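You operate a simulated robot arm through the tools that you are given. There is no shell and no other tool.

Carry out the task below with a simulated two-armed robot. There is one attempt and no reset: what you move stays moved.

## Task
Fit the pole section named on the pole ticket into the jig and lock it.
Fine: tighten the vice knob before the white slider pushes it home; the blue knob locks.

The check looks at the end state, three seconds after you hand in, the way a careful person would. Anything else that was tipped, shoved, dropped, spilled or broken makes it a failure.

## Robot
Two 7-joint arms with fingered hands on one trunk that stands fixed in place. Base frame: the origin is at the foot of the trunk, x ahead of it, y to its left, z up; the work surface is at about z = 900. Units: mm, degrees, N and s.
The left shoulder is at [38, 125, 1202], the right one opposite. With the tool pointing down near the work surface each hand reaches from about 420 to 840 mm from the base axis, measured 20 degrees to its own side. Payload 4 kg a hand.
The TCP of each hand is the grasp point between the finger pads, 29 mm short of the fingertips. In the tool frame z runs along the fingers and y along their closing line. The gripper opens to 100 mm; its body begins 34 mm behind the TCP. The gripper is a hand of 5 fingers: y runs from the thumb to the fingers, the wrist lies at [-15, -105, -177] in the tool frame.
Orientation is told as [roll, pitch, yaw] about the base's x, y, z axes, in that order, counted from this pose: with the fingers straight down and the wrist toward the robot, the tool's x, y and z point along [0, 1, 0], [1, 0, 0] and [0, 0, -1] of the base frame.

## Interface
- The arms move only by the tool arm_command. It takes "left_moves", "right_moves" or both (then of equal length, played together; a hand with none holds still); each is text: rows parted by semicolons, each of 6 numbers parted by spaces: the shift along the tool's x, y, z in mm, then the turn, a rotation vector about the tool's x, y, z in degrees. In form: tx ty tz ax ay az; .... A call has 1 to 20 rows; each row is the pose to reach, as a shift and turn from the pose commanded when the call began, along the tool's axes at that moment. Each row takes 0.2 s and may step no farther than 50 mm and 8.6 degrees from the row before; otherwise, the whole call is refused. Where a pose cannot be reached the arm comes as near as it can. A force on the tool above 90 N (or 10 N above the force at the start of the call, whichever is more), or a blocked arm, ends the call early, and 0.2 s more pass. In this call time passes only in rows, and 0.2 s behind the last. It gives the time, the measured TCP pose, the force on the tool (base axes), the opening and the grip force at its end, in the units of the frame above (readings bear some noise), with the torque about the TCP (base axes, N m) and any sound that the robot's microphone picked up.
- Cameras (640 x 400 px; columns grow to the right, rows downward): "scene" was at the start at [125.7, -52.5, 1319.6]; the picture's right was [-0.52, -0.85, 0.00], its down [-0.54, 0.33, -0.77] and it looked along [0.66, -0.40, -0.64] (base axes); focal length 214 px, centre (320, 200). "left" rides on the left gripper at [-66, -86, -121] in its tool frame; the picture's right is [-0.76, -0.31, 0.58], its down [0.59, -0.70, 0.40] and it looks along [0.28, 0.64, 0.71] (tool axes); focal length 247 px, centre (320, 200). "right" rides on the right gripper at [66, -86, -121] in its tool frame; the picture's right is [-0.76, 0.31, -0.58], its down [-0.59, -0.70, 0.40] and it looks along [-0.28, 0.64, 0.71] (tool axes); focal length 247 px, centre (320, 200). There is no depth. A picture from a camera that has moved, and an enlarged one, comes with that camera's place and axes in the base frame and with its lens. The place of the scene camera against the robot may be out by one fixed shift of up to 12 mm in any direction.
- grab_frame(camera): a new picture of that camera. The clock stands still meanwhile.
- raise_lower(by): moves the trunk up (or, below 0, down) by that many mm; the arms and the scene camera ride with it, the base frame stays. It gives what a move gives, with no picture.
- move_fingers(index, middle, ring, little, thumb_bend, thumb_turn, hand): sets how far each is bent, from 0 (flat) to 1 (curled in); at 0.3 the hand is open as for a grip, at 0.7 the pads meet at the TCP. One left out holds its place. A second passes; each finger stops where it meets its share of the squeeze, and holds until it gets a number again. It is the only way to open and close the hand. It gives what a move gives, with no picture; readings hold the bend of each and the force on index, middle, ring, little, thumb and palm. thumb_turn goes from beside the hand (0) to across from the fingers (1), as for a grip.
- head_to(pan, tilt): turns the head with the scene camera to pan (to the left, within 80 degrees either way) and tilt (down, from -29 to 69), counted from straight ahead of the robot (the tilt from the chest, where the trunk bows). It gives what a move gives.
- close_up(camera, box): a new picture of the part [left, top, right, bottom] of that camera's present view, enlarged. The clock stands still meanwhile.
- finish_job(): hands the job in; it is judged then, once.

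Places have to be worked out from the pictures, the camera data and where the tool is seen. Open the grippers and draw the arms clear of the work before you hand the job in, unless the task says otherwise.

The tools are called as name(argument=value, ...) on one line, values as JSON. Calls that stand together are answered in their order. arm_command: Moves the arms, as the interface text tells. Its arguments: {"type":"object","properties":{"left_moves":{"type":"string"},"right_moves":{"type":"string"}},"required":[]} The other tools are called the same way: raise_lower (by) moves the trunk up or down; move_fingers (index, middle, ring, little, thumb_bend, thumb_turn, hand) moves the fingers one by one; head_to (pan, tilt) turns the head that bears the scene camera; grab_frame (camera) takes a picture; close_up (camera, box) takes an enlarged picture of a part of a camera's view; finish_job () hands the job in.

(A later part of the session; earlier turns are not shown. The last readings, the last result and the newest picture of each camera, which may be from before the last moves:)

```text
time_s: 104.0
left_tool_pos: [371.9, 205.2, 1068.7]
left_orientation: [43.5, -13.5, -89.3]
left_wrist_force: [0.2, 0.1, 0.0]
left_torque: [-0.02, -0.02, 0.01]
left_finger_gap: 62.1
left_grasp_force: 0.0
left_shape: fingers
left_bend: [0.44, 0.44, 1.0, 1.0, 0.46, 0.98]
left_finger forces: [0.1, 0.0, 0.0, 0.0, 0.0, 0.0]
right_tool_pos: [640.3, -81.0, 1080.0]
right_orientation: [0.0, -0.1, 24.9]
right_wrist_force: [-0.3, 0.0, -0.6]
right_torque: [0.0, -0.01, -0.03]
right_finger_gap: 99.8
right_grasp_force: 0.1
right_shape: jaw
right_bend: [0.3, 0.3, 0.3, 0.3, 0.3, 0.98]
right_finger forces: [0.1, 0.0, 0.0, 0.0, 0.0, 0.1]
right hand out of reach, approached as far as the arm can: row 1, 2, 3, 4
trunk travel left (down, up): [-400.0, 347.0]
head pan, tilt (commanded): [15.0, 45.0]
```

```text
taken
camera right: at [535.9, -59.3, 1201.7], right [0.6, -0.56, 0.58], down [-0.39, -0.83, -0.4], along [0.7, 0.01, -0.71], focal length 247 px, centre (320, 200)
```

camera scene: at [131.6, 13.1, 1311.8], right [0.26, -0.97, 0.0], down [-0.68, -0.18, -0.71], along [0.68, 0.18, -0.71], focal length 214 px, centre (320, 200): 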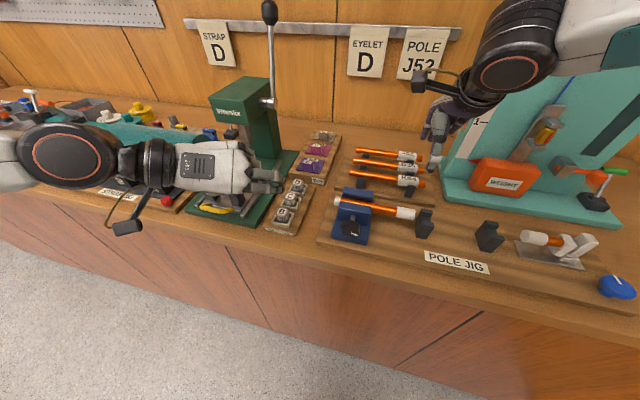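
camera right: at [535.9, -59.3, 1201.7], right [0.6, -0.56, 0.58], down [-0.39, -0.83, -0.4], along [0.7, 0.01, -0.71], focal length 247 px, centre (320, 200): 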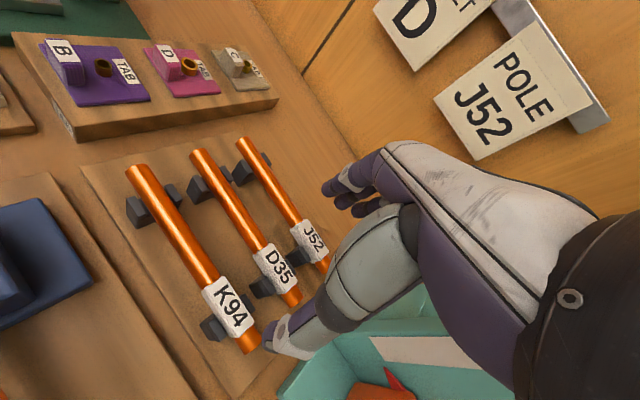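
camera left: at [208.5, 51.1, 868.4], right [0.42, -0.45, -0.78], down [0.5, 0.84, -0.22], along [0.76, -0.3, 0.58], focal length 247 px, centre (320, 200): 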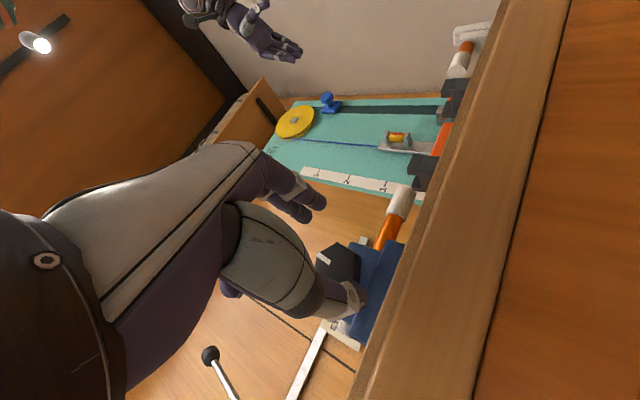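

It is still limited, possibly because of the elbow posture left over from the earlier turn. I'll bring the right arm back near its starting pose and approach afresh.

arm_command(right_moves="-17 -38 -10 0 0 4; -34 -76 -20 0 0 8; -51 -114 -30 0 0 12; -68 -152 -40 0 0 16; -85 -190 -50 0 0 20; -102 -228 -60 0 0 25; -118 -265 -70 0 0 25")

arm_command(right_moves="-14 -12 -15 0 0 0; -28 -24 -30 0 0 0; -42 -36 -45 0 0 0; -56 -48 -60 0 0 0; -70 -56 -80 0 0 0")

grab_frame(camera="scene")

```text
time_s: 105.6
left_tool_pos: [370.7, 203.2, 1067.5]
left_orientation: [43.4, -13.4, -89.3]
left_wrist_force: [0.2, 0.4, 0.3]
left_torque: [0.0, 0.01, 0.04]
left_finger_gap: 62.4
left_grasp_force: 0.1
left_shape: fingers
left_bend: [0.44, 0.44, 1.0, 1.0, 0.46, 0.98]
left_finger forces: [0.1, 0.1, 0.1, 0.0, 0.0, 0.0]
right_tool_pos: [449.2, -303.9, 1148.6]
right_orientation: [0.1, 0.0, -0.2]
right_wrist_force: [-0.1, 0.2, 0.0]
right_torque: [-0.01, -0.05, 0.01]
right_finger_gap: 99.9
right_grasp_force: 0.1
right_shape: jaw
right_bend: [0.3, 0.3, 0.3, 0.3, 0.3, 0.98]
right_finger forces: [0.0, 0.0, 0.0, 0.0, 0.0, 0.0]
trunk travel left (down, up): [-400.0, 347.0]
head pan, tilt (commanded): [15.0, 45.0]
```

```text
time_s: 106.8
left_tool_pos: [369.7, 204.2, 1067.2]
left_orientation: [43.4, -13.6, -89.1]
left_wrist_force: [0.9, 0.0, 0.3]
left_torque: [0.03, -0.04, 0.01]
left_finger_gap: 62.1
left_grasp_force: 0.1
left_shape: fingers
left_bend: [0.44, 0.44, 1.0, 1.0, 0.46, 0.98]
left_finger forces: [0.1, 0.0, 0.0, 0.0, 0.1, 0.0]
right_tool_pos: [394.2, -371.8, 1227.5]
right_orientation: [0.0, 0.0, -0.1]
right_wrist_force: [0.4, 0.6, -0.5]
right_torque: [-0.01, 0.03, 0.01]
right_finger_gap: 99.7
right_grasp_force: 0.1
right_shape: jaw
right_bend: [0.3, 0.3, 0.3, 0.3, 0.3, 0.98]
right_finger forces: [0.0, 0.1, 0.0, 0.0, 0.1, 0.0]
trunk travel left (down, up): [-400.0, 347.0]
head pan, tilt (commanded): [15.0, 45.0]
```

```text
taken
camera scene: at [131.1, 12.9, 1311.7], right [0.26, -0.97, 0.0], down [-0.68, -0.18, -0.71], along [0.68, 0.18, -0.71], focal length 214 px, centre (320, 200)
```

scene: 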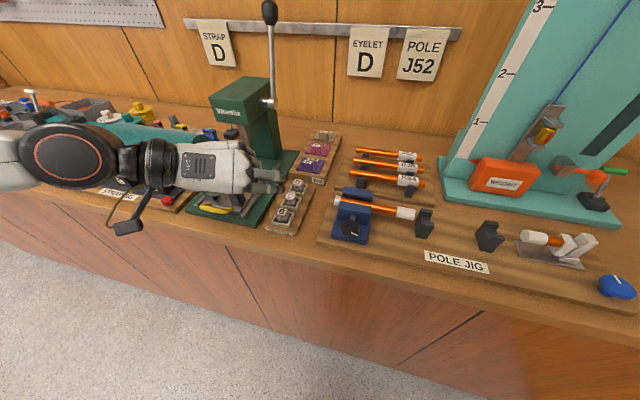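

The arm is back near its start. I'll turn the head to watch it, and approach the rack along a fresh path via [520, −250, 1100] and [620, −150, 1040].

head_to(pan=-15, tilt=40)

arm_command(right_moves="24 25 25 0 0 0; 49 50 51 0 0 0; 73 76 76 0 0 0; 98 101 101 0 0 0; 122 126 127 0 0 0; 142 146 142 0 0 0; 162 176 152 0 0 0; 182 201 162 0 0 0; 202 226 172 0 0 0; 222 236 182 0 0 0")

grab_frame(camera="scene")

```text
time_s: 107.7
left_tool_pos: [370.8, 204.4, 1068.7]
left_orientation: [43.5, -13.5, -89.2]
left_wrist_force: [-0.5, -0.5, -0.4]
left_torque: [-0.02, 0.01, 0.0]
left_finger_gap: 62.5
left_grasp_force: 0.2
left_shape: fingers
left_bend: [0.44, 0.44, 1.0, 1.0, 0.46, 0.98]
left_finger forces: [0.0, 0.0, 0.0, 0.0, 0.1, 0.0]
right_tool_pos: [394.3, -371.7, 1226.6]
right_orientation: [-0.1, 0.0, -0.2]
right_wrist_force: [-0.3, -1.0, 0.2]
right_torque: [-0.01, -0.01, -0.01]
right_finger_gap: 100.0
right_grasp_force: 0.0
right_shape: jaw
right_bend: [0.3, 0.3, 0.3, 0.3, 0.3, 0.98]
right_finger forces: [0.0, 0.0, 0.0, 0.0, 0.0, 0.1]
trunk travel left (down, up): [-400.0, 347.0]
head pan, tilt (commanded): [-15.0, 40.0]
```

```text
time_s: 109.9
left_tool_pos: [371.2, 204.6, 1067.0]
left_orientation: [43.4, -13.5, -89.2]
left_wrist_force: [0.1, 0.8, 0.2]
left_torque: [0.0, 0.01, 0.0]
left_finger_gap: 62.0
left_grasp_force: 0.1
left_shape: fingers
left_bend: [0.44, 0.44, 1.0, 1.0, 0.46, 0.98]
left_finger forces: [0.1, 0.1, 0.1, 0.1, 0.0, 0.0]
right_tool_pos: [633.0, -149.5, 1047.0]
right_orientation: [0.1, 0.0, -0.2]
right_wrist_force: [-0.2, -0.3, -0.3]
right_torque: [-0.03, 0.03, -0.03]
right_finger_gap: 99.8
right_grasp_force: 0.1
right_shape: jaw
right_bend: [0.3, 0.3, 0.3, 0.3, 0.3, 0.98]
right_finger forces: [0.0, 0.0, 0.0, 0.0, 0.0, 0.1]
trunk travel left (down, up): [-400.0, 347.0]
head pan, tilt (commanded): [-15.0, 40.0]
```

```text
taken
camera scene: at [135.5, -29.7, 1318.9], right [-0.26, -0.97, 0.0], down [-0.62, 0.17, -0.77], along [0.74, -0.2, -0.64], focal length 214 px, centre (320, 200)
```

scene: 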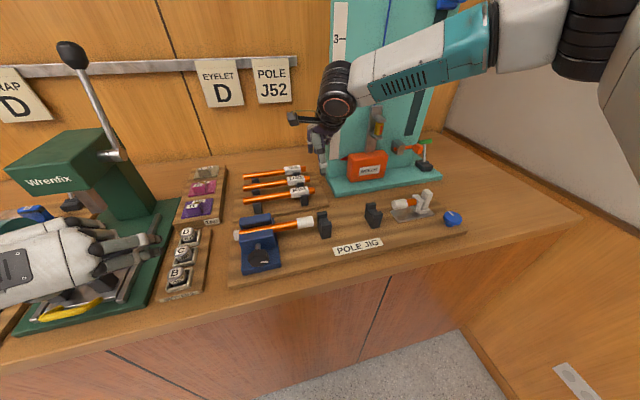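

No reach problem this time. I'll continue towards J52 in small steps at a safe height.

arm_command(right_moves="22 17 4 0 0 0; 45 34 8 0 0 0; 68 50 12 0 0 0; 90 67 17 0 0 0")

grab_frame(camera="scene")

grab_frame(camera="right")

```text
time_s: 110.9
left_tool_pos: [371.2, 205.0, 1067.6]
left_orientation: [43.4, -13.4, -89.2]
left_wrist_force: [0.4, 0.4, 0.0]
left_torque: [0.01, 0.0, 0.04]
left_finger_gap: 62.0
left_grasp_force: 0.1
left_shape: fingers
left_bend: [0.44, 0.44, 1.0, 1.0, 0.46, 0.98]
left_finger forces: [0.0, 0.1, 0.1, 0.1, 0.1, 0.1]
right_tool_pos: [643.5, -121.9, 1046.9]
right_orientation: [-0.1, 0.0, -0.2]
right_wrist_force: [-0.1, 0.5, -0.5]
right_torque: [0.0, -0.02, -0.04]
right_finger_gap: 99.8
right_grasp_force: 0.1
right_shape: jaw
right_bend: [0.3, 0.3, 0.3, 0.3, 0.3, 0.98]
right_finger forces: [0.0, 0.1, 0.0, 0.1, 0.0, 0.0]
right hand out of reach, approached as far as the arm can: row 2, 3, 4
trunk travel left (down, up): [-400.0, 347.0]
head pan, tilt (commanded): [-15.0, 40.0]
```

```text
taken
camera scene: at [135.0, -30.2, 1318.9], right [-0.26, -0.97, 0.0], down [-0.62, 0.17, -0.77], along [0.74, -0.2, -0.64], focal length 214 px, centre (320, 200)
```

scene: 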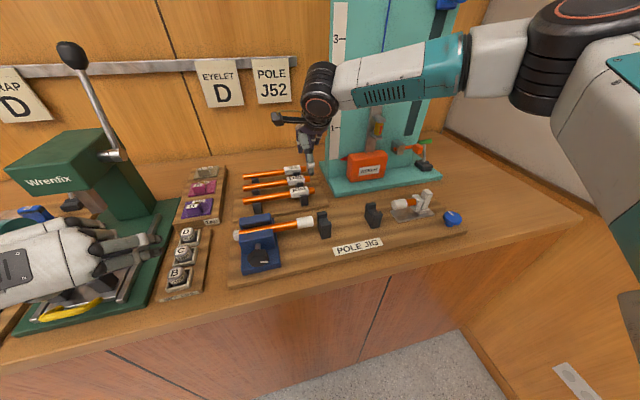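

```text
taken
camera right: at [559.4, -56.3, 1167.8], right [0.3, -0.76, 0.58], down [-0.7, -0.59, -0.4], along [0.64, -0.28, -0.71], focal length 247 px, centre (320, 200)
```

right: 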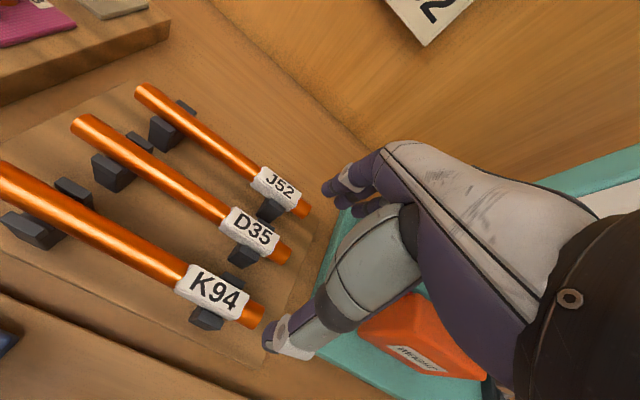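

Still limited at this yaw. With the fresh elbow posture I'll retry while yawing the hand up to 30° to the left.

arm_command(right_moves="0 0 0 0 0 -8; 0 0 0 0 0 -16; 10 10 4 0 0 -24; 25 22 8 0 0 -30; 45 40 12 0 0 -30; 62 57 17 0 0 -30")

grab_frame(camera="scene")

```text
time_s: 112.3
left_tool_pos: [371.8, 204.7, 1067.6]
left_orientation: [43.3, -13.5, -89.2]
left_wrist_force: [1.1, 0.8, -0.3]
left_torque: [0.03, 0.01, 0.02]
left_finger_gap: 62.4
left_grasp_force: 0.0
left_shape: fingers
left_bend: [0.44, 0.44, 1.0, 1.0, 0.46, 0.98]
left_finger forces: [0.0, 0.0, 0.1, 0.0, 0.0, 0.1]
right_tool_pos: [650.4, -103.0, 1045.2]
right_orientation: [0.0, 0.0, 30.0]
right_wrist_force: [-1.6, -0.6, 0.7]
right_torque: [0.05, -0.01, 0.0]
right_finger_gap: 99.8
right_grasp_force: 0.0
right_shape: jaw
right_bend: [0.3, 0.3, 0.3, 0.3, 0.3, 0.98]
right_finger forces: [0.0, 0.0, 0.0, 0.1, 0.1, 0.0]
right hand out of reach, approached as far as the arm can: row 4, 5, 6
trunk travel left (down, up): [-400.0, 347.0]
head pan, tilt (commanded): [-15.0, 40.0]
```

```text
taken
camera scene: at [134.8, -29.7, 1319.0], right [-0.26, -0.97, 0.0], down [-0.62, 0.17, -0.77], along [0.74, -0.2, -0.64], focal length 214 px, centre (320, 200)
```

scene: 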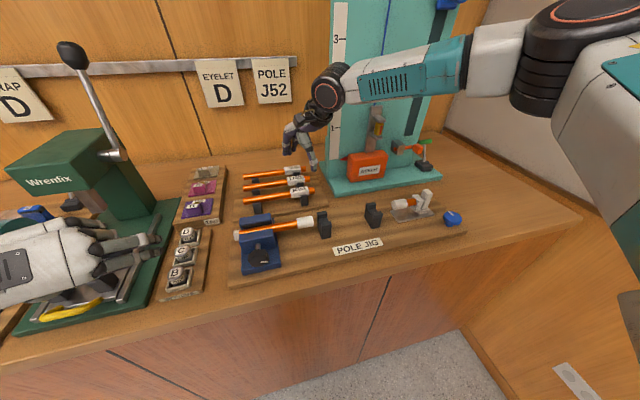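

The reach still stops near x≈650. I'll raise the trunk so the forearm slopes down more, then try again from there.

raise_lower(by=150)

arm_command(right_moves="0 0 30 0 0 8; 0 0 60 0 0 15; 0 0 90 0 0 15; 0 0 120 0 0 15; 25 25 140 0 0 15; 50 50 150 0 0 15")

grab_frame(camera="scene")

```text
time_s: 114.1
left_tool_pos: [372.1, 204.9, 1216.2]
left_orientation: [43.3, -13.4, -89.2]
left_wrist_force: [0.4, 0.5, -0.8]
left_torque: [-0.05, -0.05, 0.0]
left_finger_gap: 62.2
left_grasp_force: 0.2
left_shape: fingers
left_bend: [0.44, 0.44, 1.0, 1.0, 0.46, 0.98]
left_finger forces: [0.0, 0.0, 0.0, 0.0, 0.1, 0.1]
right_tool_pos: [642.6, -104.9, 1221.9]
right_orientation: [-1.1, -2.0, 29.9]
right_wrist_force: [0.0, -1.4, -0.8]
right_torque: [-0.03, 0.01, 0.01]
right_finger_gap: 99.6
right_grasp_force: 0.1
right_shape: jaw
right_bend: [0.3, 0.3, 0.3, 0.3, 0.3, 0.98]
right_finger forces: [0.0, 0.0, 0.0, 0.1, 0.0, 0.0]
trunk travel left (down, up): [-550.0, 197.0]
head pan, tilt (commanded): [-15.0, 40.0]
```

```text
time_s: 115.5
left_tool_pos: [371.4, 204.1, 1218.0]
left_orientation: [43.5, -13.5, -89.1]
left_wrist_force: [-0.7, -0.1, -0.1]
left_torque: [-0.02, 0.0, -0.02]
left_finger_gap: 62.3
left_grasp_force: 0.1
left_shape: fingers
left_bend: [0.44, 0.44, 1.0, 1.0, 0.46, 0.98]
left_finger forces: [0.1, 0.1, 0.1, 0.1, 0.0, 0.0]
right_tool_pos: [603.9, -122.4, 1126.0]
right_orientation: [-0.5, -2.3, 14.9]
right_wrist_force: [-0.1, 0.4, -0.2]
right_torque: [0.02, 0.0, 0.01]
right_finger_gap: 99.6
right_grasp_force: 0.1
right_shape: jaw
right_bend: [0.3, 0.3, 0.3, 0.3, 0.3, 0.98]
right_finger forces: [0.0, 0.1, 0.0, 0.0, 0.1, 0.1]
right hand out of reach, approached as far as the arm can: row 1, 2, 3, 4, 5, 6
trunk travel left (down, up): [-550.0, 197.0]
head pan, tilt (commanded): [-15.0, 40.0]
```

```text
taken
camera scene: at [118.4, -30.2, 1470.3], right [-0.26, -0.97, 0.0], down [-0.62, 0.17, -0.77], along [0.74, -0.2, -0.64], focal length 214 px, centre (320, 200)
```

scene: 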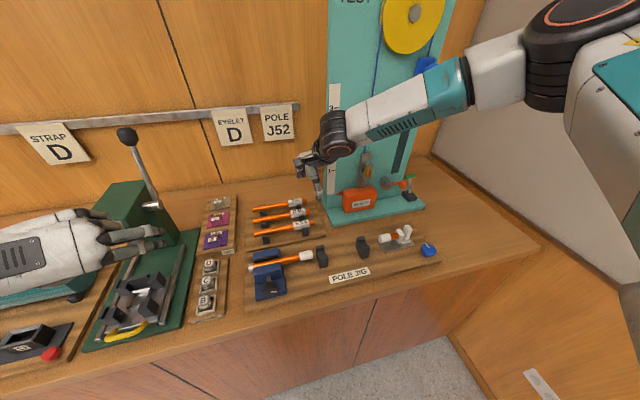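

Raising the trunk made it worse. I'll lower it again and test whether reach improves closer to the work surface, going to z≈1000 above the rack.

raise_lower(by=-150)

grab_frame(camera="scene")

```text
time_s: 117.2
left_tool_pos: [370.5, 205.1, 1068.6]
left_orientation: [43.5, -13.5, -89.3]
left_wrist_force: [-0.1, 0.2, 0.3]
left_torque: [0.0, 0.03, 0.03]
left_finger_gap: 62.1
left_grasp_force: 0.0
left_shape: fingers
left_bend: [0.44, 0.44, 1.0, 1.0, 0.46, 0.98]
left_finger forces: [0.0, 0.1, 0.0, 0.0, 0.0, 0.0]
right_tool_pos: [607.9, -121.9, 982.3]
right_orientation: [-0.6, -2.7, 14.9]
right_wrist_force: [-2.3, -1.4, 17.7]
right_torque: [0.11, -1.02, -0.1]
right_finger_gap: 99.5
right_grasp_force: 0.0
right_shape: jaw
right_bend: [0.3, 0.3, 0.3, 0.3, 0.3, 0.98]
right_finger forces: [1.1, 15.4, 0.0, 0.0, 0.0, 0.0]
trunk travel left (down, up): [-400.0, 347.0]
head pan, tilt (commanded): [-15.0, 40.0]
```

```text
taken
camera scene: at [133.2, -29.9, 1319.4], right [-0.26, -0.97, 0.0], down [-0.62, 0.17, -0.77], along [0.74, -0.2, -0.64], focal length 214 px, centre (320, 200)
```

scene: 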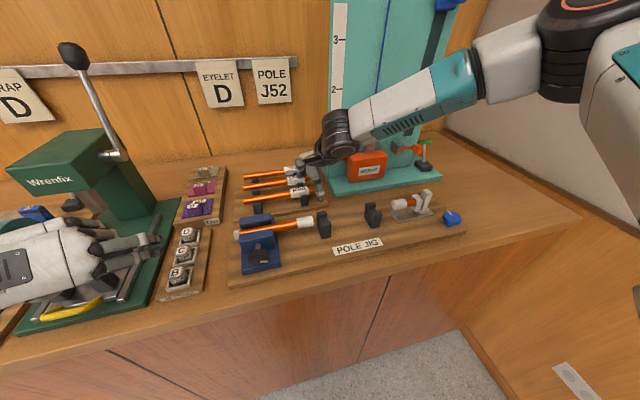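

The hand descended onto a pole: the middle finger presses 15 N. I'll lift it straight up at once and inspect the rack.

arm_command(right_moves="0 0 -20 0 0 0; 0 0 -45 0 0 0; 0 0 -70 0 0 0")

grab_frame(camera="right")

close_up(camera="scene", box=[220, 140, 380, 250])

```text
time_s: 118.0
left_tool_pos: [370.9, 205.0, 1067.3]
left_orientation: [43.5, -13.4, -89.2]
left_wrist_force: [0.1, 0.0, 0.7]
left_torque: [0.01, 0.03, -0.04]
left_finger_gap: 62.0
left_grasp_force: 0.1
left_shape: fingers
left_bend: [0.44, 0.44, 1.0, 1.0, 0.46, 0.98]
left_finger forces: [0.0, 0.1, 0.0, 0.1, 0.0, 0.0]
right_tool_pos: [604.2, -121.7, 1049.2]
right_orientation: [-0.7, -2.2, 15.0]
right_wrist_force: [-0.2, -0.6, 0.1]
right_torque: [0.0, 0.02, -0.05]
right_finger_gap: 99.9
right_grasp_force: 0.1
right_shape: jaw
right_bend: [0.3, 0.3, 0.3, 0.3, 0.3, 0.98]
right_finger forces: [0.0, 0.1, 0.1, 0.0, 0.0, 0.1]
trunk travel left (down, up): [-400.0, 347.0]
head pan, tilt (commanded): [-15.0, 40.0]
```

```text
taken
camera right: at [500.7, -81.2, 1166.2], right [0.47, -0.65, 0.6], down [-0.51, -0.75, -0.42], along [0.72, -0.11, -0.68], focal length 247 px, centre (320, 200)
```

right: 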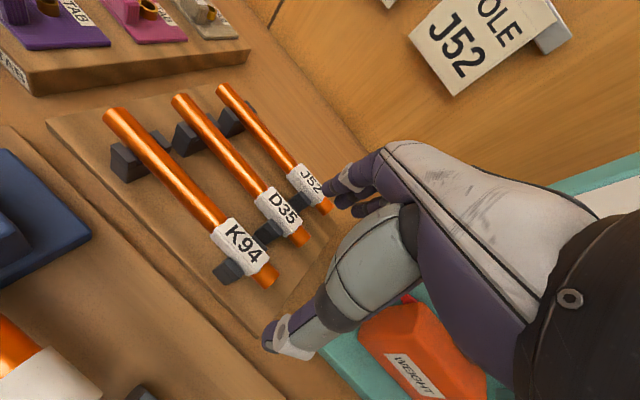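

```text
3.64 times, centred on (300, 195) of scene
camera zoom: at [134.6, -29.8, 1319.0], right [-0.26, -0.97, 0.0], down [-0.62, 0.17, -0.77], along [0.74, -0.2, -0.64], focal length 780 px, centre (393, 218)
```

zoom: 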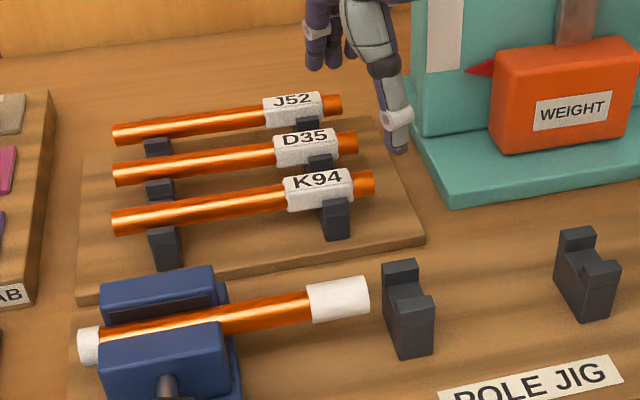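

The poles look undisturbed in their supports. The limit is probably wrist flexion, so I'll square the yaw and tilt the fingers forward by 25° to see whether that frees the reach.

arm_command(right_moves="0 0 -5 0 0 7.5; 0 0 -10 0 0 15")

arm_command(right_moves="0 0 0 -8 0 0; 0 0 0 -16 0 0; 0 0 0 -23 0 0")

arm_command(right_moves="15 20 10 0 0 0; 30 40 20 0 0 0; 45 60 30 0 0 0")

grab_frame(camera="scene")

```text
time_s: 118.6
left_tool_pos: [371.2, 204.8, 1066.4]
left_orientation: [43.4, -13.5, -89.3]
left_wrist_force: [-0.5, 0.1, -0.8]
left_torque: [-0.01, -0.01, 0.0]
left_finger_gap: 62.6
left_grasp_force: 0.1
left_shape: fingers
left_bend: [0.44, 0.44, 1.0, 1.0, 0.46, 0.98]
left_finger forces: [0.1, 0.1, 0.1, 0.0, 0.1, 0.0]
right_tool_pos: [604.9, -122.4, 1057.7]
right_orientation: [0.0, -2.3, -0.4]
right_wrist_force: [-0.6, 0.6, -0.7]
right_torque: [-0.04, -0.03, -0.03]
right_finger_gap: 99.7
right_grasp_force: 0.1
right_shape: jaw
right_bend: [0.3, 0.3, 0.3, 0.3, 0.3, 0.98]
right_finger forces: [0.0, 0.0, 0.0, 0.0, 0.0, 0.0]
trunk travel left (down, up): [-400.0, 347.0]
head pan, tilt (commanded): [-15.0, 40.0]
```

```text
time_s: 119.4
left_tool_pos: [371.4, 204.7, 1067.5]
left_orientation: [43.4, -13.4, -89.1]
left_wrist_force: [-0.8, 1.1, 0.0]
left_torque: [-0.02, 0.01, 0.0]
left_finger_gap: 62.3
left_grasp_force: 0.0
left_shape: fingers
left_bend: [0.44, 0.44, 1.0, 1.0, 0.46, 0.98]
left_finger forces: [0.0, 0.0, 0.0, 0.1, 0.0, 0.0]
right_tool_pos: [603.9, -121.4, 1059.4]
right_orientation: [0.2, -25.6, -0.2]
right_wrist_force: [0.7, 0.1, -0.1]
right_torque: [0.01, 0.01, -0.01]
right_finger_gap: 100.2
right_grasp_force: 0.2
right_shape: jaw
right_bend: [0.3, 0.3, 0.3, 0.3, 0.3, 0.98]
right_finger forces: [0.0, 0.0, 0.0, 0.0, 0.0, 0.1]
trunk travel left (down, up): [-400.0, 347.0]
head pan, tilt (commanded): [-15.0, 40.0]
```

```text
time_s: 120.2
left_tool_pos: [370.8, 204.5, 1067.9]
left_orientation: [43.4, -13.4, -89.1]
left_wrist_force: [-0.5, 0.1, -0.5]
left_torque: [0.0, -0.01, -0.02]
left_finger_gap: 62.2
left_grasp_force: 0.1
left_shape: fingers
left_bend: [0.44, 0.44, 1.0, 1.0, 0.46, 0.98]
left_finger forces: [0.0, 0.0, 0.1, 0.1, 0.0, 0.0]
right_tool_pos: [657.3, -97.4, 1066.4]
right_orientation: [0.1, -25.3, 0.0]
right_wrist_force: [0.3, 0.5, 0.2]
right_torque: [0.03, 0.02, 0.02]
right_finger_gap: 100.2
right_grasp_force: 0.1
right_shape: jaw
right_bend: [0.3, 0.3, 0.3, 0.3, 0.3, 0.98]
right_finger forces: [0.0, 0.0, 0.0, 0.0, 0.1, 0.0]
right hand out of reach, approached as far as the arm can: row 3
trunk travel left (down, up): [-400.0, 347.0]
head pan, tilt (commanded): [-15.0, 40.0]
```

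```text
taken
camera scene: at [135.0, -29.8, 1318.9], right [-0.26, -0.97, 0.0], down [-0.62, 0.17, -0.77], along [0.74, -0.2, -0.64], focal length 214 px, centre (320, 200)
```

scene: 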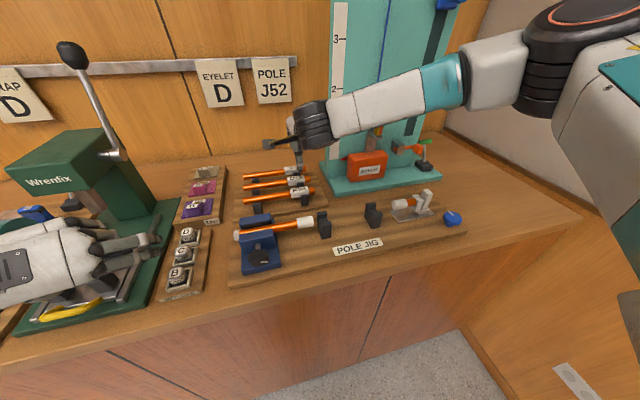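

The limit seems to be sideways, at y≈−100. At the start the left hand sat inside its shoulder line at height 1211, so I'll go up to the mirrored pose with the right hand and come down from there.

arm_command(right_moves="0 11 -35 6.3 0 0; 0 22 -70 12.5 0 0; 0 32 -105 18.8 0 0; 0 43 -140 25.3 0 0")

arm_command(right_moves="20 0 -2 0 0 0; 40 0 -4 0 0 0; 60 0 -6 0 0 0; 72 0 -6 0 0 0")

grab_frame(camera="scene")

```text
time_s: 121.2
left_tool_pos: [372.0, 204.2, 1067.7]
left_orientation: [43.4, -13.5, -89.3]
left_wrist_force: [0.5, -0.3, -0.2]
left_torque: [0.06, 0.0, 0.0]
left_finger_gap: 62.2
left_grasp_force: 0.0
left_shape: fingers
left_bend: [0.44, 0.44, 1.0, 1.0, 0.46, 0.98]
left_finger forces: [0.0, 0.0, 0.2, 0.1, 0.0, 0.1]
right_tool_pos: [631.2, -103.6, 1196.7]
right_orientation: [0.0, -2.0, -0.1]
right_wrist_force: [0.1, 0.1, 0.5]
right_torque: [0.01, -0.04, 0.02]
right_finger_gap: 99.9
right_grasp_force: 0.1
right_shape: jaw
right_bend: [0.3, 0.3, 0.3, 0.3, 0.3, 0.98]
right_finger forces: [0.0, 0.0, 0.1, 0.0, 0.0, 0.1]
right hand out of reach, approached as far as the arm can: row 4
trunk travel left (down, up): [-400.0, 347.0]
head pan, tilt (commanded): [-15.0, 40.0]
```

```text
time_s: 122.2
left_tool_pos: [371.4, 206.8, 1067.9]
left_orientation: [43.4, -13.5, -89.2]
left_wrist_force: [-0.7, 0.3, -0.2]
left_torque: [0.0, 0.01, -0.02]
left_finger_gap: 62.2
left_grasp_force: 0.0
left_shape: fingers
left_bend: [0.44, 0.44, 1.0, 1.0, 0.46, 0.98]
left_finger forces: [0.0, 0.0, 0.0, 0.1, 0.1, 0.0]
right_tool_pos: [586.2, -73.4, 1179.8]
right_orientation: [-0.1, -0.1, -0.1]
right_wrist_force: [0.2, -1.1, 0.0]
right_torque: [-0.02, -0.04, 0.0]
right_finger_gap: 100.1
right_grasp_force: 0.0
right_shape: jaw
right_bend: [0.3, 0.3, 0.3, 0.3, 0.3, 0.98]
right_finger forces: [0.1, 0.1, 0.0, 0.0, 0.1, 0.0]
right hand out of reach, approached as far as the arm can: row 1, 2, 3, 4
trunk travel left (down, up): [-400.0, 347.0]
head pan, tilt (commanded): [-15.0, 40.0]
```

```text
taken
camera scene: at [134.2, -28.9, 1319.0], right [-0.26, -0.97, 0.0], down [-0.62, 0.17, -0.77], along [0.74, -0.2, -0.64], focal length 214 px, centre (320, 200)
```

scene: 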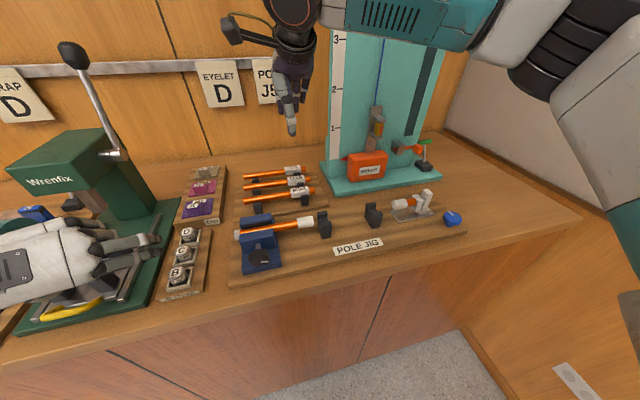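

The arm seems stuck in an elbow-out posture. To change branch, I'll draw the hand back near the body while turning the fingers forward (as the left arm did), which should bring the elbow down.

arm_command(right_moves="-13 -14 8 -8 0 0; -25 -27 16 -16 0 0; -38 -41 24 -24 0 0; -51 -54 32 -32 0 0; -64 -68 40 -40 0 0; -76 -82 48 -48 0 0; -89 -95 56 -56 0 0; -102 -109 64 -64 0 0; -114 -122 72 -72 0 0; -127 -136 80 -80 0 0")

head_to(pan=-40, tilt=45)

grab_frame(camera="scene")

```text
time_s: 124.4
left_tool_pos: [370.4, 204.5, 1067.6]
left_orientation: [43.4, -13.5, -89.3]
left_wrist_force: [0.2, -0.4, 0.3]
left_torque: [0.01, -0.01, -0.02]
left_finger_gap: 62.3
left_grasp_force: 0.0
left_shape: fingers
left_bend: [0.44, 0.44, 1.0, 1.0, 0.46, 0.98]
left_finger forces: [0.1, 0.1, 0.1, 0.0, 0.0, 0.0]
right_tool_pos: [453.4, -202.1, 1103.5]
right_orientation: [0.1, -79.9, -0.1]
right_wrist_force: [0.1, 0.2, 0.1]
right_torque: [0.04, -0.02, 0.02]
right_finger_gap: 100.1
right_grasp_force: 0.0
right_shape: jaw
right_bend: [0.3, 0.3, 0.3, 0.3, 0.3, 0.98]
right_finger forces: [0.0, 0.1, 0.0, 0.0, 0.1, 0.0]
right hand out of reach, approached as far as the arm can: row 8, 10
trunk travel left (down, up): [-400.0, 347.0]
head pan, tilt (commanded): [-15.0, 40.0]
```

```text
time_s: 125.3
left_tool_pos: [370.7, 204.9, 1068.2]
left_orientation: [43.3, -13.5, -89.2]
left_wrist_force: [-1.1, -0.3, -0.3]
left_torque: [-0.03, -0.03, 0.02]
left_finger_gap: 62.2
left_grasp_force: 0.0
left_shape: fingers
left_bend: [0.44, 0.44, 1.0, 1.0, 0.46, 0.98]
left_finger forces: [0.0, 0.1, 0.1, 0.1, 0.0, 0.0]
right_tool_pos: [455.2, -200.4, 1103.3]
right_orientation: [-0.2, -79.7, 0.3]
right_wrist_force: [0.5, 0.6, 0.3]
right_torque: [0.04, -0.03, -0.02]
right_finger_gap: 100.0
right_grasp_force: 0.0
right_shape: jaw
right_bend: [0.3, 0.3, 0.3, 0.3, 0.3, 0.98]
right_finger forces: [0.0, 0.0, 0.1, 0.0, 0.1, 0.0]
trunk travel left (down, up): [-400.0, 347.0]
head pan, tilt (commanded): [-40.0, 45.0]
```

```text
taken
camera scene: at [115.3, -60.2, 1311.7], right [-0.64, -0.77, 0.0], down [-0.54, 0.45, -0.71], along [0.54, -0.45, -0.71], focal length 214 px, centre (320, 200)
```

scene: 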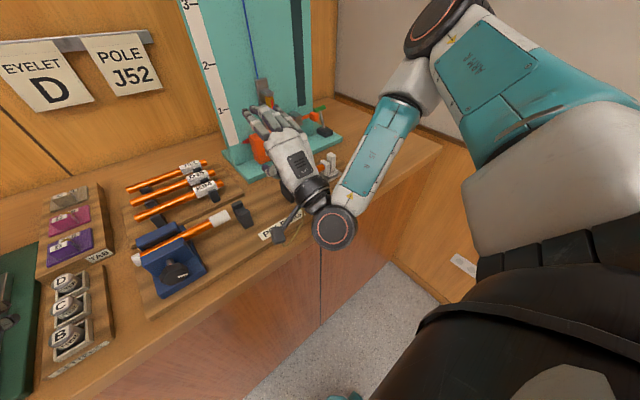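

The elbow is still up and out. I'll try supinating the right hand by 90° about the forward axis, which should force the elbow down, and look.

arm_command(right_moves="0 0 0 0 1.4 8.1; 0 0 0 0 2.8 16.1; 0 0 0 0 4.3 24.2; 0 0 0 0 5.7 32.2; 0 0 0 0 7.1 40.3; 0 0 0 0 8.5 48.3; 0 0 0 0 9.9 56.4; 0 0 0 0 11.3 64.4; 0 0 0 0 12.8 72.5; 0 0 0 0 14.2 80.5; 0 0 0 0 15.6 88.6")

grab_frame(camera="scene")

```text
time_s: 127.7
left_tool_pos: [369.5, 204.3, 1068.9]
left_orientation: [43.4, -13.4, -89.2]
left_wrist_force: [0.3, -0.3, -0.2]
left_torque: [0.03, 0.0, 0.02]
left_finger_gap: 62.4
left_grasp_force: 0.1
left_shape: fingers
left_bend: [0.44, 0.44, 1.0, 1.0, 0.46, 0.98]
left_finger forces: [0.0, 0.0, 0.0, 0.1, 0.1, 0.0]
right_tool_pos: [480.2, -279.6, 1299.9]
right_orientation: [87.6, -2.0, -79.3]
right_wrist_force: [-0.5, -1.1, -0.1]
right_torque: [0.04, 0.03, 0.05]
right_finger_gap: 100.2
right_grasp_force: 0.1
right_shape: jaw
right_bend: [0.3, 0.3, 0.3, 0.3, 0.3, 0.98]
right_finger forces: [0.0, 0.0, 0.0, 0.0, 0.0, 0.0]
right hand out of reach, approached as far as the arm can: row 1, 2, 3, 4, 5, 6, 7, 8, 9, 10, 11
trunk travel left (down, up): [-400.0, 347.0]
head pan, tilt (commanded): [-40.0, 45.0]
```

```text
taken
camera scene: at [114.0, -61.5, 1311.7], right [-0.64, -0.77, 0.0], down [-0.54, 0.46, -0.71], along [0.54, -0.45, -0.71], focal length 214 px, centre (320, 200)
```

scene: 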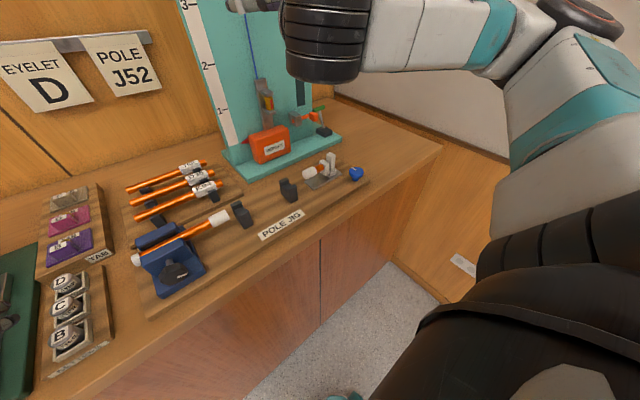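

That drove the elbow further up. I'll undo it, return to neutral at [430, −320, 1180], and then try yawing the hand the other way (to the right), which should pull the elbow in and down.

arm_command(right_moves="0 0 0 0 -1.4 -8.1; 0 0 0 0 -2.8 -16.1; 0 0 0 0 -4.3 -24.2; 0 0 0 0 -5.7 -32.2; 0 0 0 0 -7.1 -40.3; 0 0 0 0 -8.5 -48.3; 0 0 0 0 -9.9 -56.4; 0 0 0 0 -11.3 -64.4; 0 0 0 0 -12.8 -72.5; 0 0 0 0 -14.2 -80.5; 0 0 0 0 -15.6 -88.6")

grab_frame(camera="scene")

```text
time_s: 130.1
left_tool_pos: [372.4, 203.8, 1068.0]
left_orientation: [43.5, -13.5, -89.1]
left_wrist_force: [0.0, -0.5, 0.2]
left_torque: [-0.02, -0.03, -0.02]
left_finger_gap: 62.2
left_grasp_force: 0.0
left_shape: fingers
left_bend: [0.44, 0.44, 1.0, 1.0, 0.46, 0.98]
left_finger forces: [0.1, 0.0, 0.1, 0.0, 0.0, 0.0]
right_tool_pos: [475.5, -280.1, 1296.0]
right_orientation: [-12.3, -77.7, 12.8]
right_wrist_force: [0.2, 0.3, 0.2]
right_torque: [0.01, -0.03, 0.0]
right_finger_gap: 100.2
right_grasp_force: 0.0
right_shape: jaw
right_bend: [0.3, 0.3, 0.3, 0.3, 0.3, 0.98]
right_finger forces: [0.0, 0.0, 0.1, 0.0, 0.1, 0.0]
right hand out of reach, approached as far as the arm can: row 1, 2, 3, 4, 5, 6, 7, 8, 9
trunk travel left (down, up): [-400.0, 347.0]
head pan, tilt (commanded): [-40.0, 45.0]
```

```text
taken
camera scene: at [115.2, -60.5, 1311.7], right [-0.64, -0.77, 0.0], down [-0.54, 0.45, -0.71], along [0.54, -0.45, -0.71], focal length 214 px, centre (320, 200)
```

scene: 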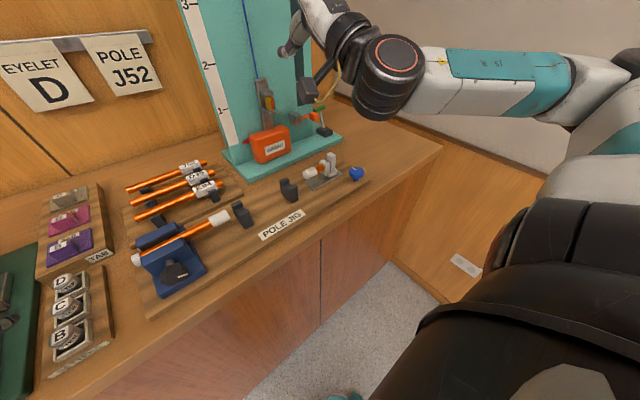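

The posture changed but the elbow is still out sideways. I'll bring the hand high and neutral, at about [420, −260, 1340], where the elbow should have to hang below the wrist.

arm_command(right_moves="2 3 -6 7.8 0 0; 4 6 -13 15.6 0 0; 6 9 -19 23.4 0 0; 8 13 -25 31.2 0 0; 10 16 -31 39 0 0; 12 19 -38 46.8 0 0; 14 22 -44 54.6 0 0; 16 25 -50 62.4 0 0; 18 28 -57 70.2 0 0; 20 32 -63 78 0 0")

head_to(pan=-45, tilt=25)

grab_frame(camera="scene")

```text
time_s: 132.3
left_tool_pos: [371.3, 205.7, 1066.8]
left_orientation: [43.4, -13.6, -89.2]
left_wrist_force: [-0.9, 0.0, -0.2]
left_torque: [0.0, -0.03, 0.02]
left_finger_gap: 62.1
left_grasp_force: 0.1
left_shape: fingers
left_bend: [0.44, 0.44, 1.0, 1.0, 0.46, 0.98]
left_finger forces: [0.0, 0.1, 0.1, 0.0, 0.0, 0.0]
right_tool_pos: [420.3, -257.6, 1339.5]
right_orientation: [-2.6, 0.2, 0.8]
right_wrist_force: [-0.4, -0.5, 0.7]
right_torque: [0.03, -0.03, 0.06]
right_finger_gap: 99.9
right_grasp_force: 0.0
right_shape: jaw
right_bend: [0.3, 0.3, 0.3, 0.3, 0.3, 0.98]
right_finger forces: [0.0, 0.1, 0.0, 0.1, 0.0, 0.1]
right hand out of reach, approached as far as the arm can: row 1, 2
trunk travel left (down, up): [-400.0, 347.0]
head pan, tilt (commanded): [-40.0, 45.0]
```

```text
time_s: 133.2
left_tool_pos: [371.6, 203.9, 1067.0]
left_orientation: [43.4, -13.5, -89.4]
left_wrist_force: [0.6, -0.1, 0.0]
left_torque: [0.02, 0.03, 0.02]
left_finger_gap: 62.3
left_grasp_force: 0.0
left_shape: fingers
left_bend: [0.44, 0.44, 1.0, 1.0, 0.46, 0.98]
left_finger forces: [0.0, 0.0, 0.0, 0.0, 0.0, 0.0]
right_tool_pos: [420.7, -258.6, 1340.8]
right_orientation: [-2.5, 0.1, 0.8]
right_wrist_force: [-0.7, 0.8, 0.3]
right_torque: [-0.03, -0.03, 0.02]
right_finger_gap: 100.0
right_grasp_force: 0.0
right_shape: jaw
right_bend: [0.3, 0.3, 0.3, 0.3, 0.3, 0.98]
right_finger forces: [0.0, 0.0, 0.1, 0.0, 0.0, 0.1]
trunk travel left (down, up): [-400.0, 347.0]
head pan, tilt (commanded): [-45.0, 25.0]
```

```text
taken
camera scene: at [118.0, -73.0, 1342.2], right [-0.71, -0.71, 0.0], down [-0.3, 0.3, -0.91], along [0.64, -0.64, -0.42], focal length 214 px, centre (320, 200)
```

scene: 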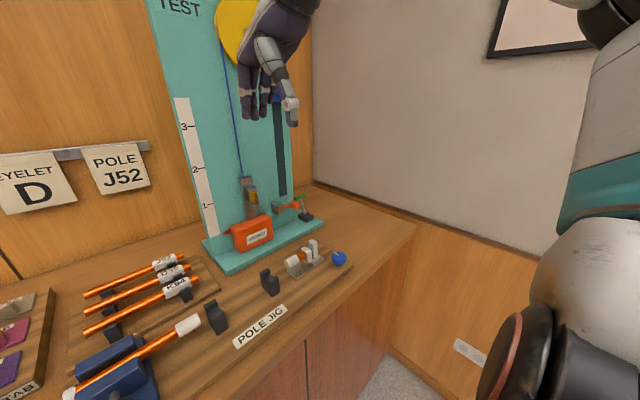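

The right elbow stays high in this posture. The left arm started in a pose reaching inside near the rack, so I'll try it for the pole instead: first open its fingers and bring it back to pointing down.

move_fingers(hand="left", index=0.3, middle=0.3, ring=0.3, little=0.3, thumb_bend=0.3)

arm_command(left_moves="18 17 -20 4.7 0 4.7; 37 33 -39 9.5 0 9.5")

arm_command(left_moves="12 10 0 0 -7.8 0; 24 20 0 0 -15.6 0; 35 30 -1 0 -23.4 0; 47 40 -1 0 -31.2 0; 59 50 -2 0 -39 0; 71 60 -2 0 -46.6 0")

head_to(pan=10, tilt=35)

grab_frame(camera="scene")

```text
time_s: 134.2
left_tool_pos: [370.7, 206.1, 1067.8]
left_orientation: [43.4, -13.5, -89.2]
left_wrist_force: [0.1, -0.1, 0.5]
left_torque: [0.01, 0.0, -0.02]
left_finger_gap: 98.2
left_grasp_force: 0.1
left_shape: fingers
left_bend: [0.3, 0.3, 0.3, 0.3, 0.3, 0.98]
left_finger forces: [0.0, 0.1, 0.0, 0.1, 0.0, 0.0]
right_tool_pos: [420.6, -257.9, 1341.6]
right_orientation: [-2.4, 0.0, 0.7]
right_wrist_force: [-0.4, 0.2, -0.2]
right_torque: [0.03, -0.03, 0.0]
right_finger_gap: 99.8
right_grasp_force: 0.0
right_shape: jaw
right_bend: [0.3, 0.3, 0.3, 0.3, 0.3, 0.98]
right_finger forces: [0.0, 0.0, 0.0, 0.1, 0.0, 0.0]
trunk travel left (down, up): [-400.0, 347.0]
head pan, tilt (commanded): [-45.0, 25.0]
```

```text
time_s: 134.8
left_tool_pos: [384.5, 189.7, 1132.2]
left_orientation: [43.3, -0.1, -89.6]
left_wrist_force: [0.5, 0.0, -0.1]
left_torque: [0.0, -0.01, 0.0]
left_finger_gap: 98.4
left_grasp_force: 0.1
left_shape: fingers
left_bend: [0.3, 0.3, 0.3, 0.3, 0.3, 0.98]
left_finger forces: [0.0, 0.0, 0.1, 0.0, 0.0, 0.1]
left hand out of reach, approached as far as the arm can: row 1, 2
right_tool_pos: [421.1, -259.6, 1339.9]
right_orientation: [-2.5, 0.1, 0.8]
right_wrist_force: [0.0, 0.3, 0.7]
right_torque: [-0.04, 0.0, -0.02]
right_finger_gap: 99.8
right_grasp_force: 0.0
right_shape: jaw
right_bend: [0.3, 0.3, 0.3, 0.3, 0.3, 0.98]
right_finger forces: [0.1, 0.0, 0.1, 0.0, 0.0, 0.0]
trunk travel left (down, up): [-400.0, 347.0]
head pan, tilt (commanded): [-45.0, 25.0]
```

```text
time_s: 136.2
left_tool_pos: [433.7, 129.9, 1181.2]
left_orientation: [-3.4, 0.0, -89.6]
left_wrist_force: [-0.2, -0.1, 0.6]
left_torque: [0.0, 0.0, -0.03]
left_finger_gap: 98.4
left_grasp_force: 0.1
left_shape: fingers
left_bend: [0.3, 0.3, 0.3, 0.3, 0.3, 0.98]
left_finger forces: [0.0, 0.0, 0.0, 0.0, 0.1, 0.0]
right_tool_pos: [421.8, -259.7, 1340.5]
right_orientation: [-2.4, 0.1, 0.8]
right_wrist_force: [-0.3, 0.1, -0.7]
right_torque: [0.03, 0.0, 0.02]
right_finger_gap: 100.0
right_grasp_force: 0.0
right_shape: jaw
right_bend: [0.3, 0.3, 0.3, 0.3, 0.3, 0.98]
right_finger forces: [0.0, 0.0, 0.0, 0.0, 0.0, 0.0]
trunk travel left (down, up): [-400.0, 347.0]
head pan, tilt (commanded): [-45.0, 25.0]
```

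```text
time_s: 137.4
left_tool_pos: [433.9, 131.3, 1182.4]
left_orientation: [-3.1, 0.0, -89.6]
left_wrist_force: [-0.9, 0.3, 0.2]
left_torque: [-0.01, 0.0, 0.01]
left_finger_gap: 98.4
left_grasp_force: 0.1
left_shape: fingers
left_bend: [0.3, 0.3, 0.3, 0.3, 0.3, 0.98]
left_finger forces: [0.0, 0.0, 0.0, 0.0, 0.0, 0.0]
right_tool_pos: [420.1, -259.1, 1340.3]
right_orientation: [-2.6, 0.0, 0.8]
right_wrist_force: [-0.7, -0.2, 0.0]
right_torque: [-0.03, 0.0, 0.02]
right_finger_gap: 99.8
right_grasp_force: 0.0
right_shape: jaw
right_bend: [0.3, 0.3, 0.3, 0.3, 0.3, 0.98]
right_finger forces: [0.0, 0.1, 0.0, 0.0, 0.0, 0.0]
trunk travel left (down, up): [-400.0, 347.0]
head pan, tilt (commanded): [10.0, 35.0]
```

```text
taken
camera scene: at [139.8, 7.1, 1326.5], right [0.17, -0.98, 0.0], down [-0.57, -0.1, -0.82], along [0.81, 0.14, -0.57], focal length 214 px, centre (320, 200)
```

scene: 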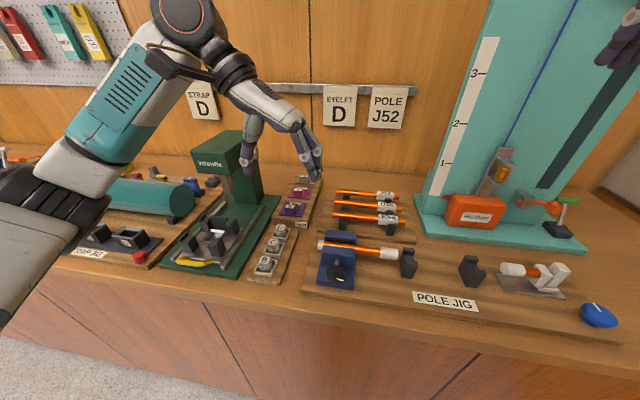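

The left arm keeps its elbow low, which is what I need. I'll return it to neutral yaw at its starting spot [636, 26, 1211].

arm_command(left_moves="18 9 -3 0 0 -8.2; 37 19 -5 0 0 -16.4; 55 28 -8 0 0 -24.6; 73 38 -11 0 0 -32.8; 92 47 -14 0 0 -41; 110 57 -16 0 0 -49.2; 128 66 -19 0 0 -57.4; 147 76 -22 0 0 -65.6; 165 85 -25 0 0 -73.8; 184 95 -27 0 0 -82; 202 104 -30 0 0 -90")

grab_frame(camera="scene")

```text
time_s: 139.8
left_tool_pos: [637.9, 28.8, 1201.0]
left_orientation: [0.0, 3.2, 0.6]
left_wrist_force: [0.6, -0.5, 0.4]
left_torque: [0.03, -0.06, 0.0]
left_finger_gap: 98.5
left_grasp_force: 0.1
left_shape: fingers
left_bend: [0.3, 0.3, 0.3, 0.3, 0.3, 0.98]
left_finger forces: [0.1, 0.1, 0.0, 0.0, 0.0, 0.1]
right_tool_pos: [420.7, -259.8, 1340.0]
right_orientation: [-2.4, 0.1, 0.8]
right_wrist_force: [0.4, -0.2, 0.5]
right_torque: [0.02, -0.01, 0.01]
right_finger_gap: 100.0
right_grasp_force: 0.0
right_shape: jaw
right_bend: [0.3, 0.3, 0.3, 0.3, 0.3, 0.98]
right_finger forces: [0.0, 0.0, 0.0, 0.0, 0.1, 0.0]
trunk travel left (down, up): [-400.0, 347.0]
head pan, tilt (commanded): [10.0, 35.0]
```

```text
taken
camera scene: at [139.8, 6.4, 1326.4], right [0.17, -0.98, 0.0], down [-0.57, -0.1, -0.82], along [0.81, 0.14, -0.57], focal length 214 px, centre (320, 200)
```

scene: 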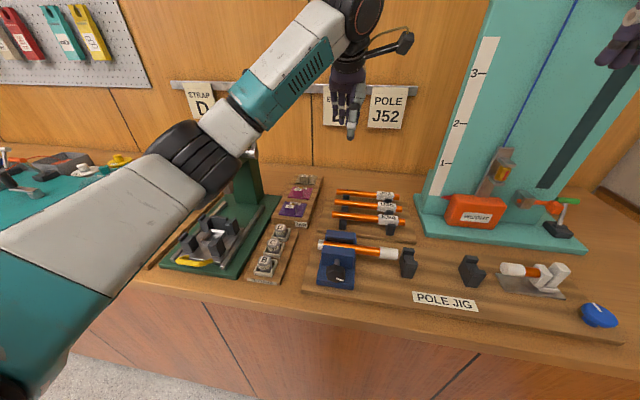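

The left arm is back at its start with a low elbow. I'll move it down and forward towards J52 in steps, watching reach and clearance.

arm_command(left_moves="-12 13 23 -1 0 0; -25 26 46 -2 0 0; -37 39 69 -3 0 0; -49 52 91 -3.2 0 0")

grab_frame(camera="scene")

grab_frame(camera="left")

```text
time_s: 140.8
left_tool_pos: [685.7, -21.4, 1105.2]
left_orientation: [0.0, 0.0, 0.3]
left_wrist_force: [-0.5, -0.2, 0.8]
left_torque: [0.0, 0.0, -0.05]
left_finger_gap: 98.4
left_grasp_force: 0.1
left_shape: fingers
left_bend: [0.3, 0.3, 0.3, 0.3, 0.3, 0.98]
left_finger forces: [0.0, 0.0, 0.0, 0.0, 0.0, 0.0]
right_tool_pos: [420.9, -259.3, 1339.9]
right_orientation: [-2.4, 0.1, 0.9]
right_wrist_force: [0.3, 0.5, 0.9]
right_torque: [0.02, -0.01, -0.02]
right_finger_gap: 100.0
right_grasp_force: 0.1
right_shape: jaw
right_bend: [0.3, 0.3, 0.3, 0.3, 0.3, 0.98]
right_finger forces: [0.1, 0.1, 0.1, 0.1, 0.0, 0.1]
trunk travel left (down, up): [-400.0, 347.0]
head pan, tilt (commanded): [10.0, 35.0]
```

```text
taken
camera scene: at [140.0, 6.7, 1326.4], right [0.17, -0.98, 0.0], down [-0.57, -0.1, -0.82], along [0.81, 0.14, -0.57], focal length 214 px, centre (320, 200)
```

scene: 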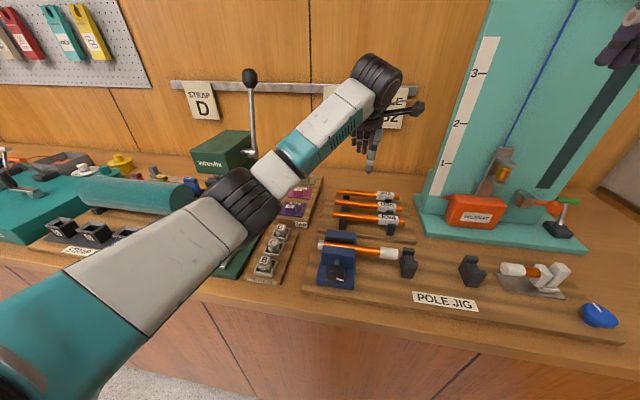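

```text
taken
camera left: at [602.0, -87.0, 1227.5], right [-0.3, -0.76, -0.58], down [-0.71, 0.58, -0.4], along [0.64, 0.29, -0.71], focal length 247 px, centre (320, 200)
```

left: 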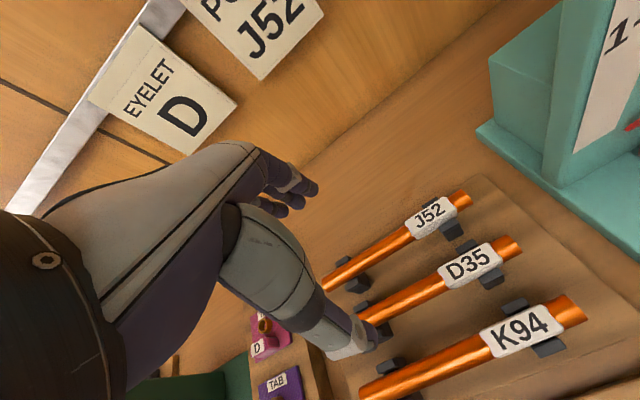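

The left arm reaches easily. I'll zoom in with its camera for a precise fix on J52.

close_up(camera="left", box=[300, 170, 520, 320])

close_up(camera="scene", box=[300, 90, 440, 240])

```text
2.67 times, centred on (410, 245) of left
camera zoom: at [602.0, -87.0, 1227.5], right [-0.3, -0.76, -0.58], down [-0.71, 0.58, -0.4], along [0.64, 0.29, -0.71], focal length 659 px, centre (80, 80)
```

zoom: 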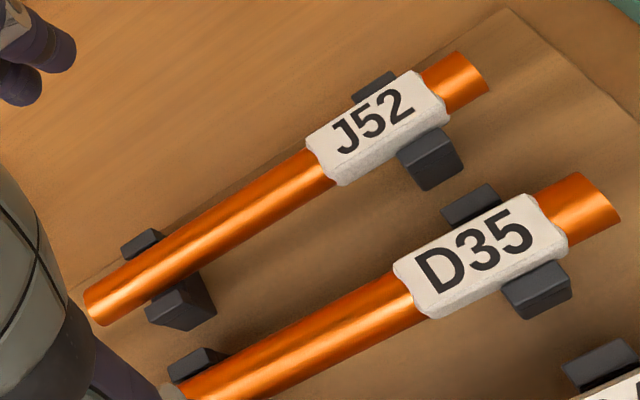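

```text
2.67 times, centred on (370, 165) of scene
camera zoom: at [140.0, 6.7, 1326.4], right [0.17, -0.98, 0.0], down [-0.57, -0.1, -0.82], along [0.81, 0.14, -0.57], focal length 572 px, centre (187, 293)
```

zoom: 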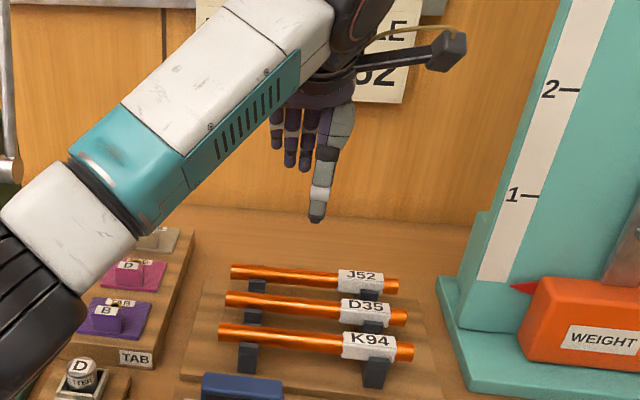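

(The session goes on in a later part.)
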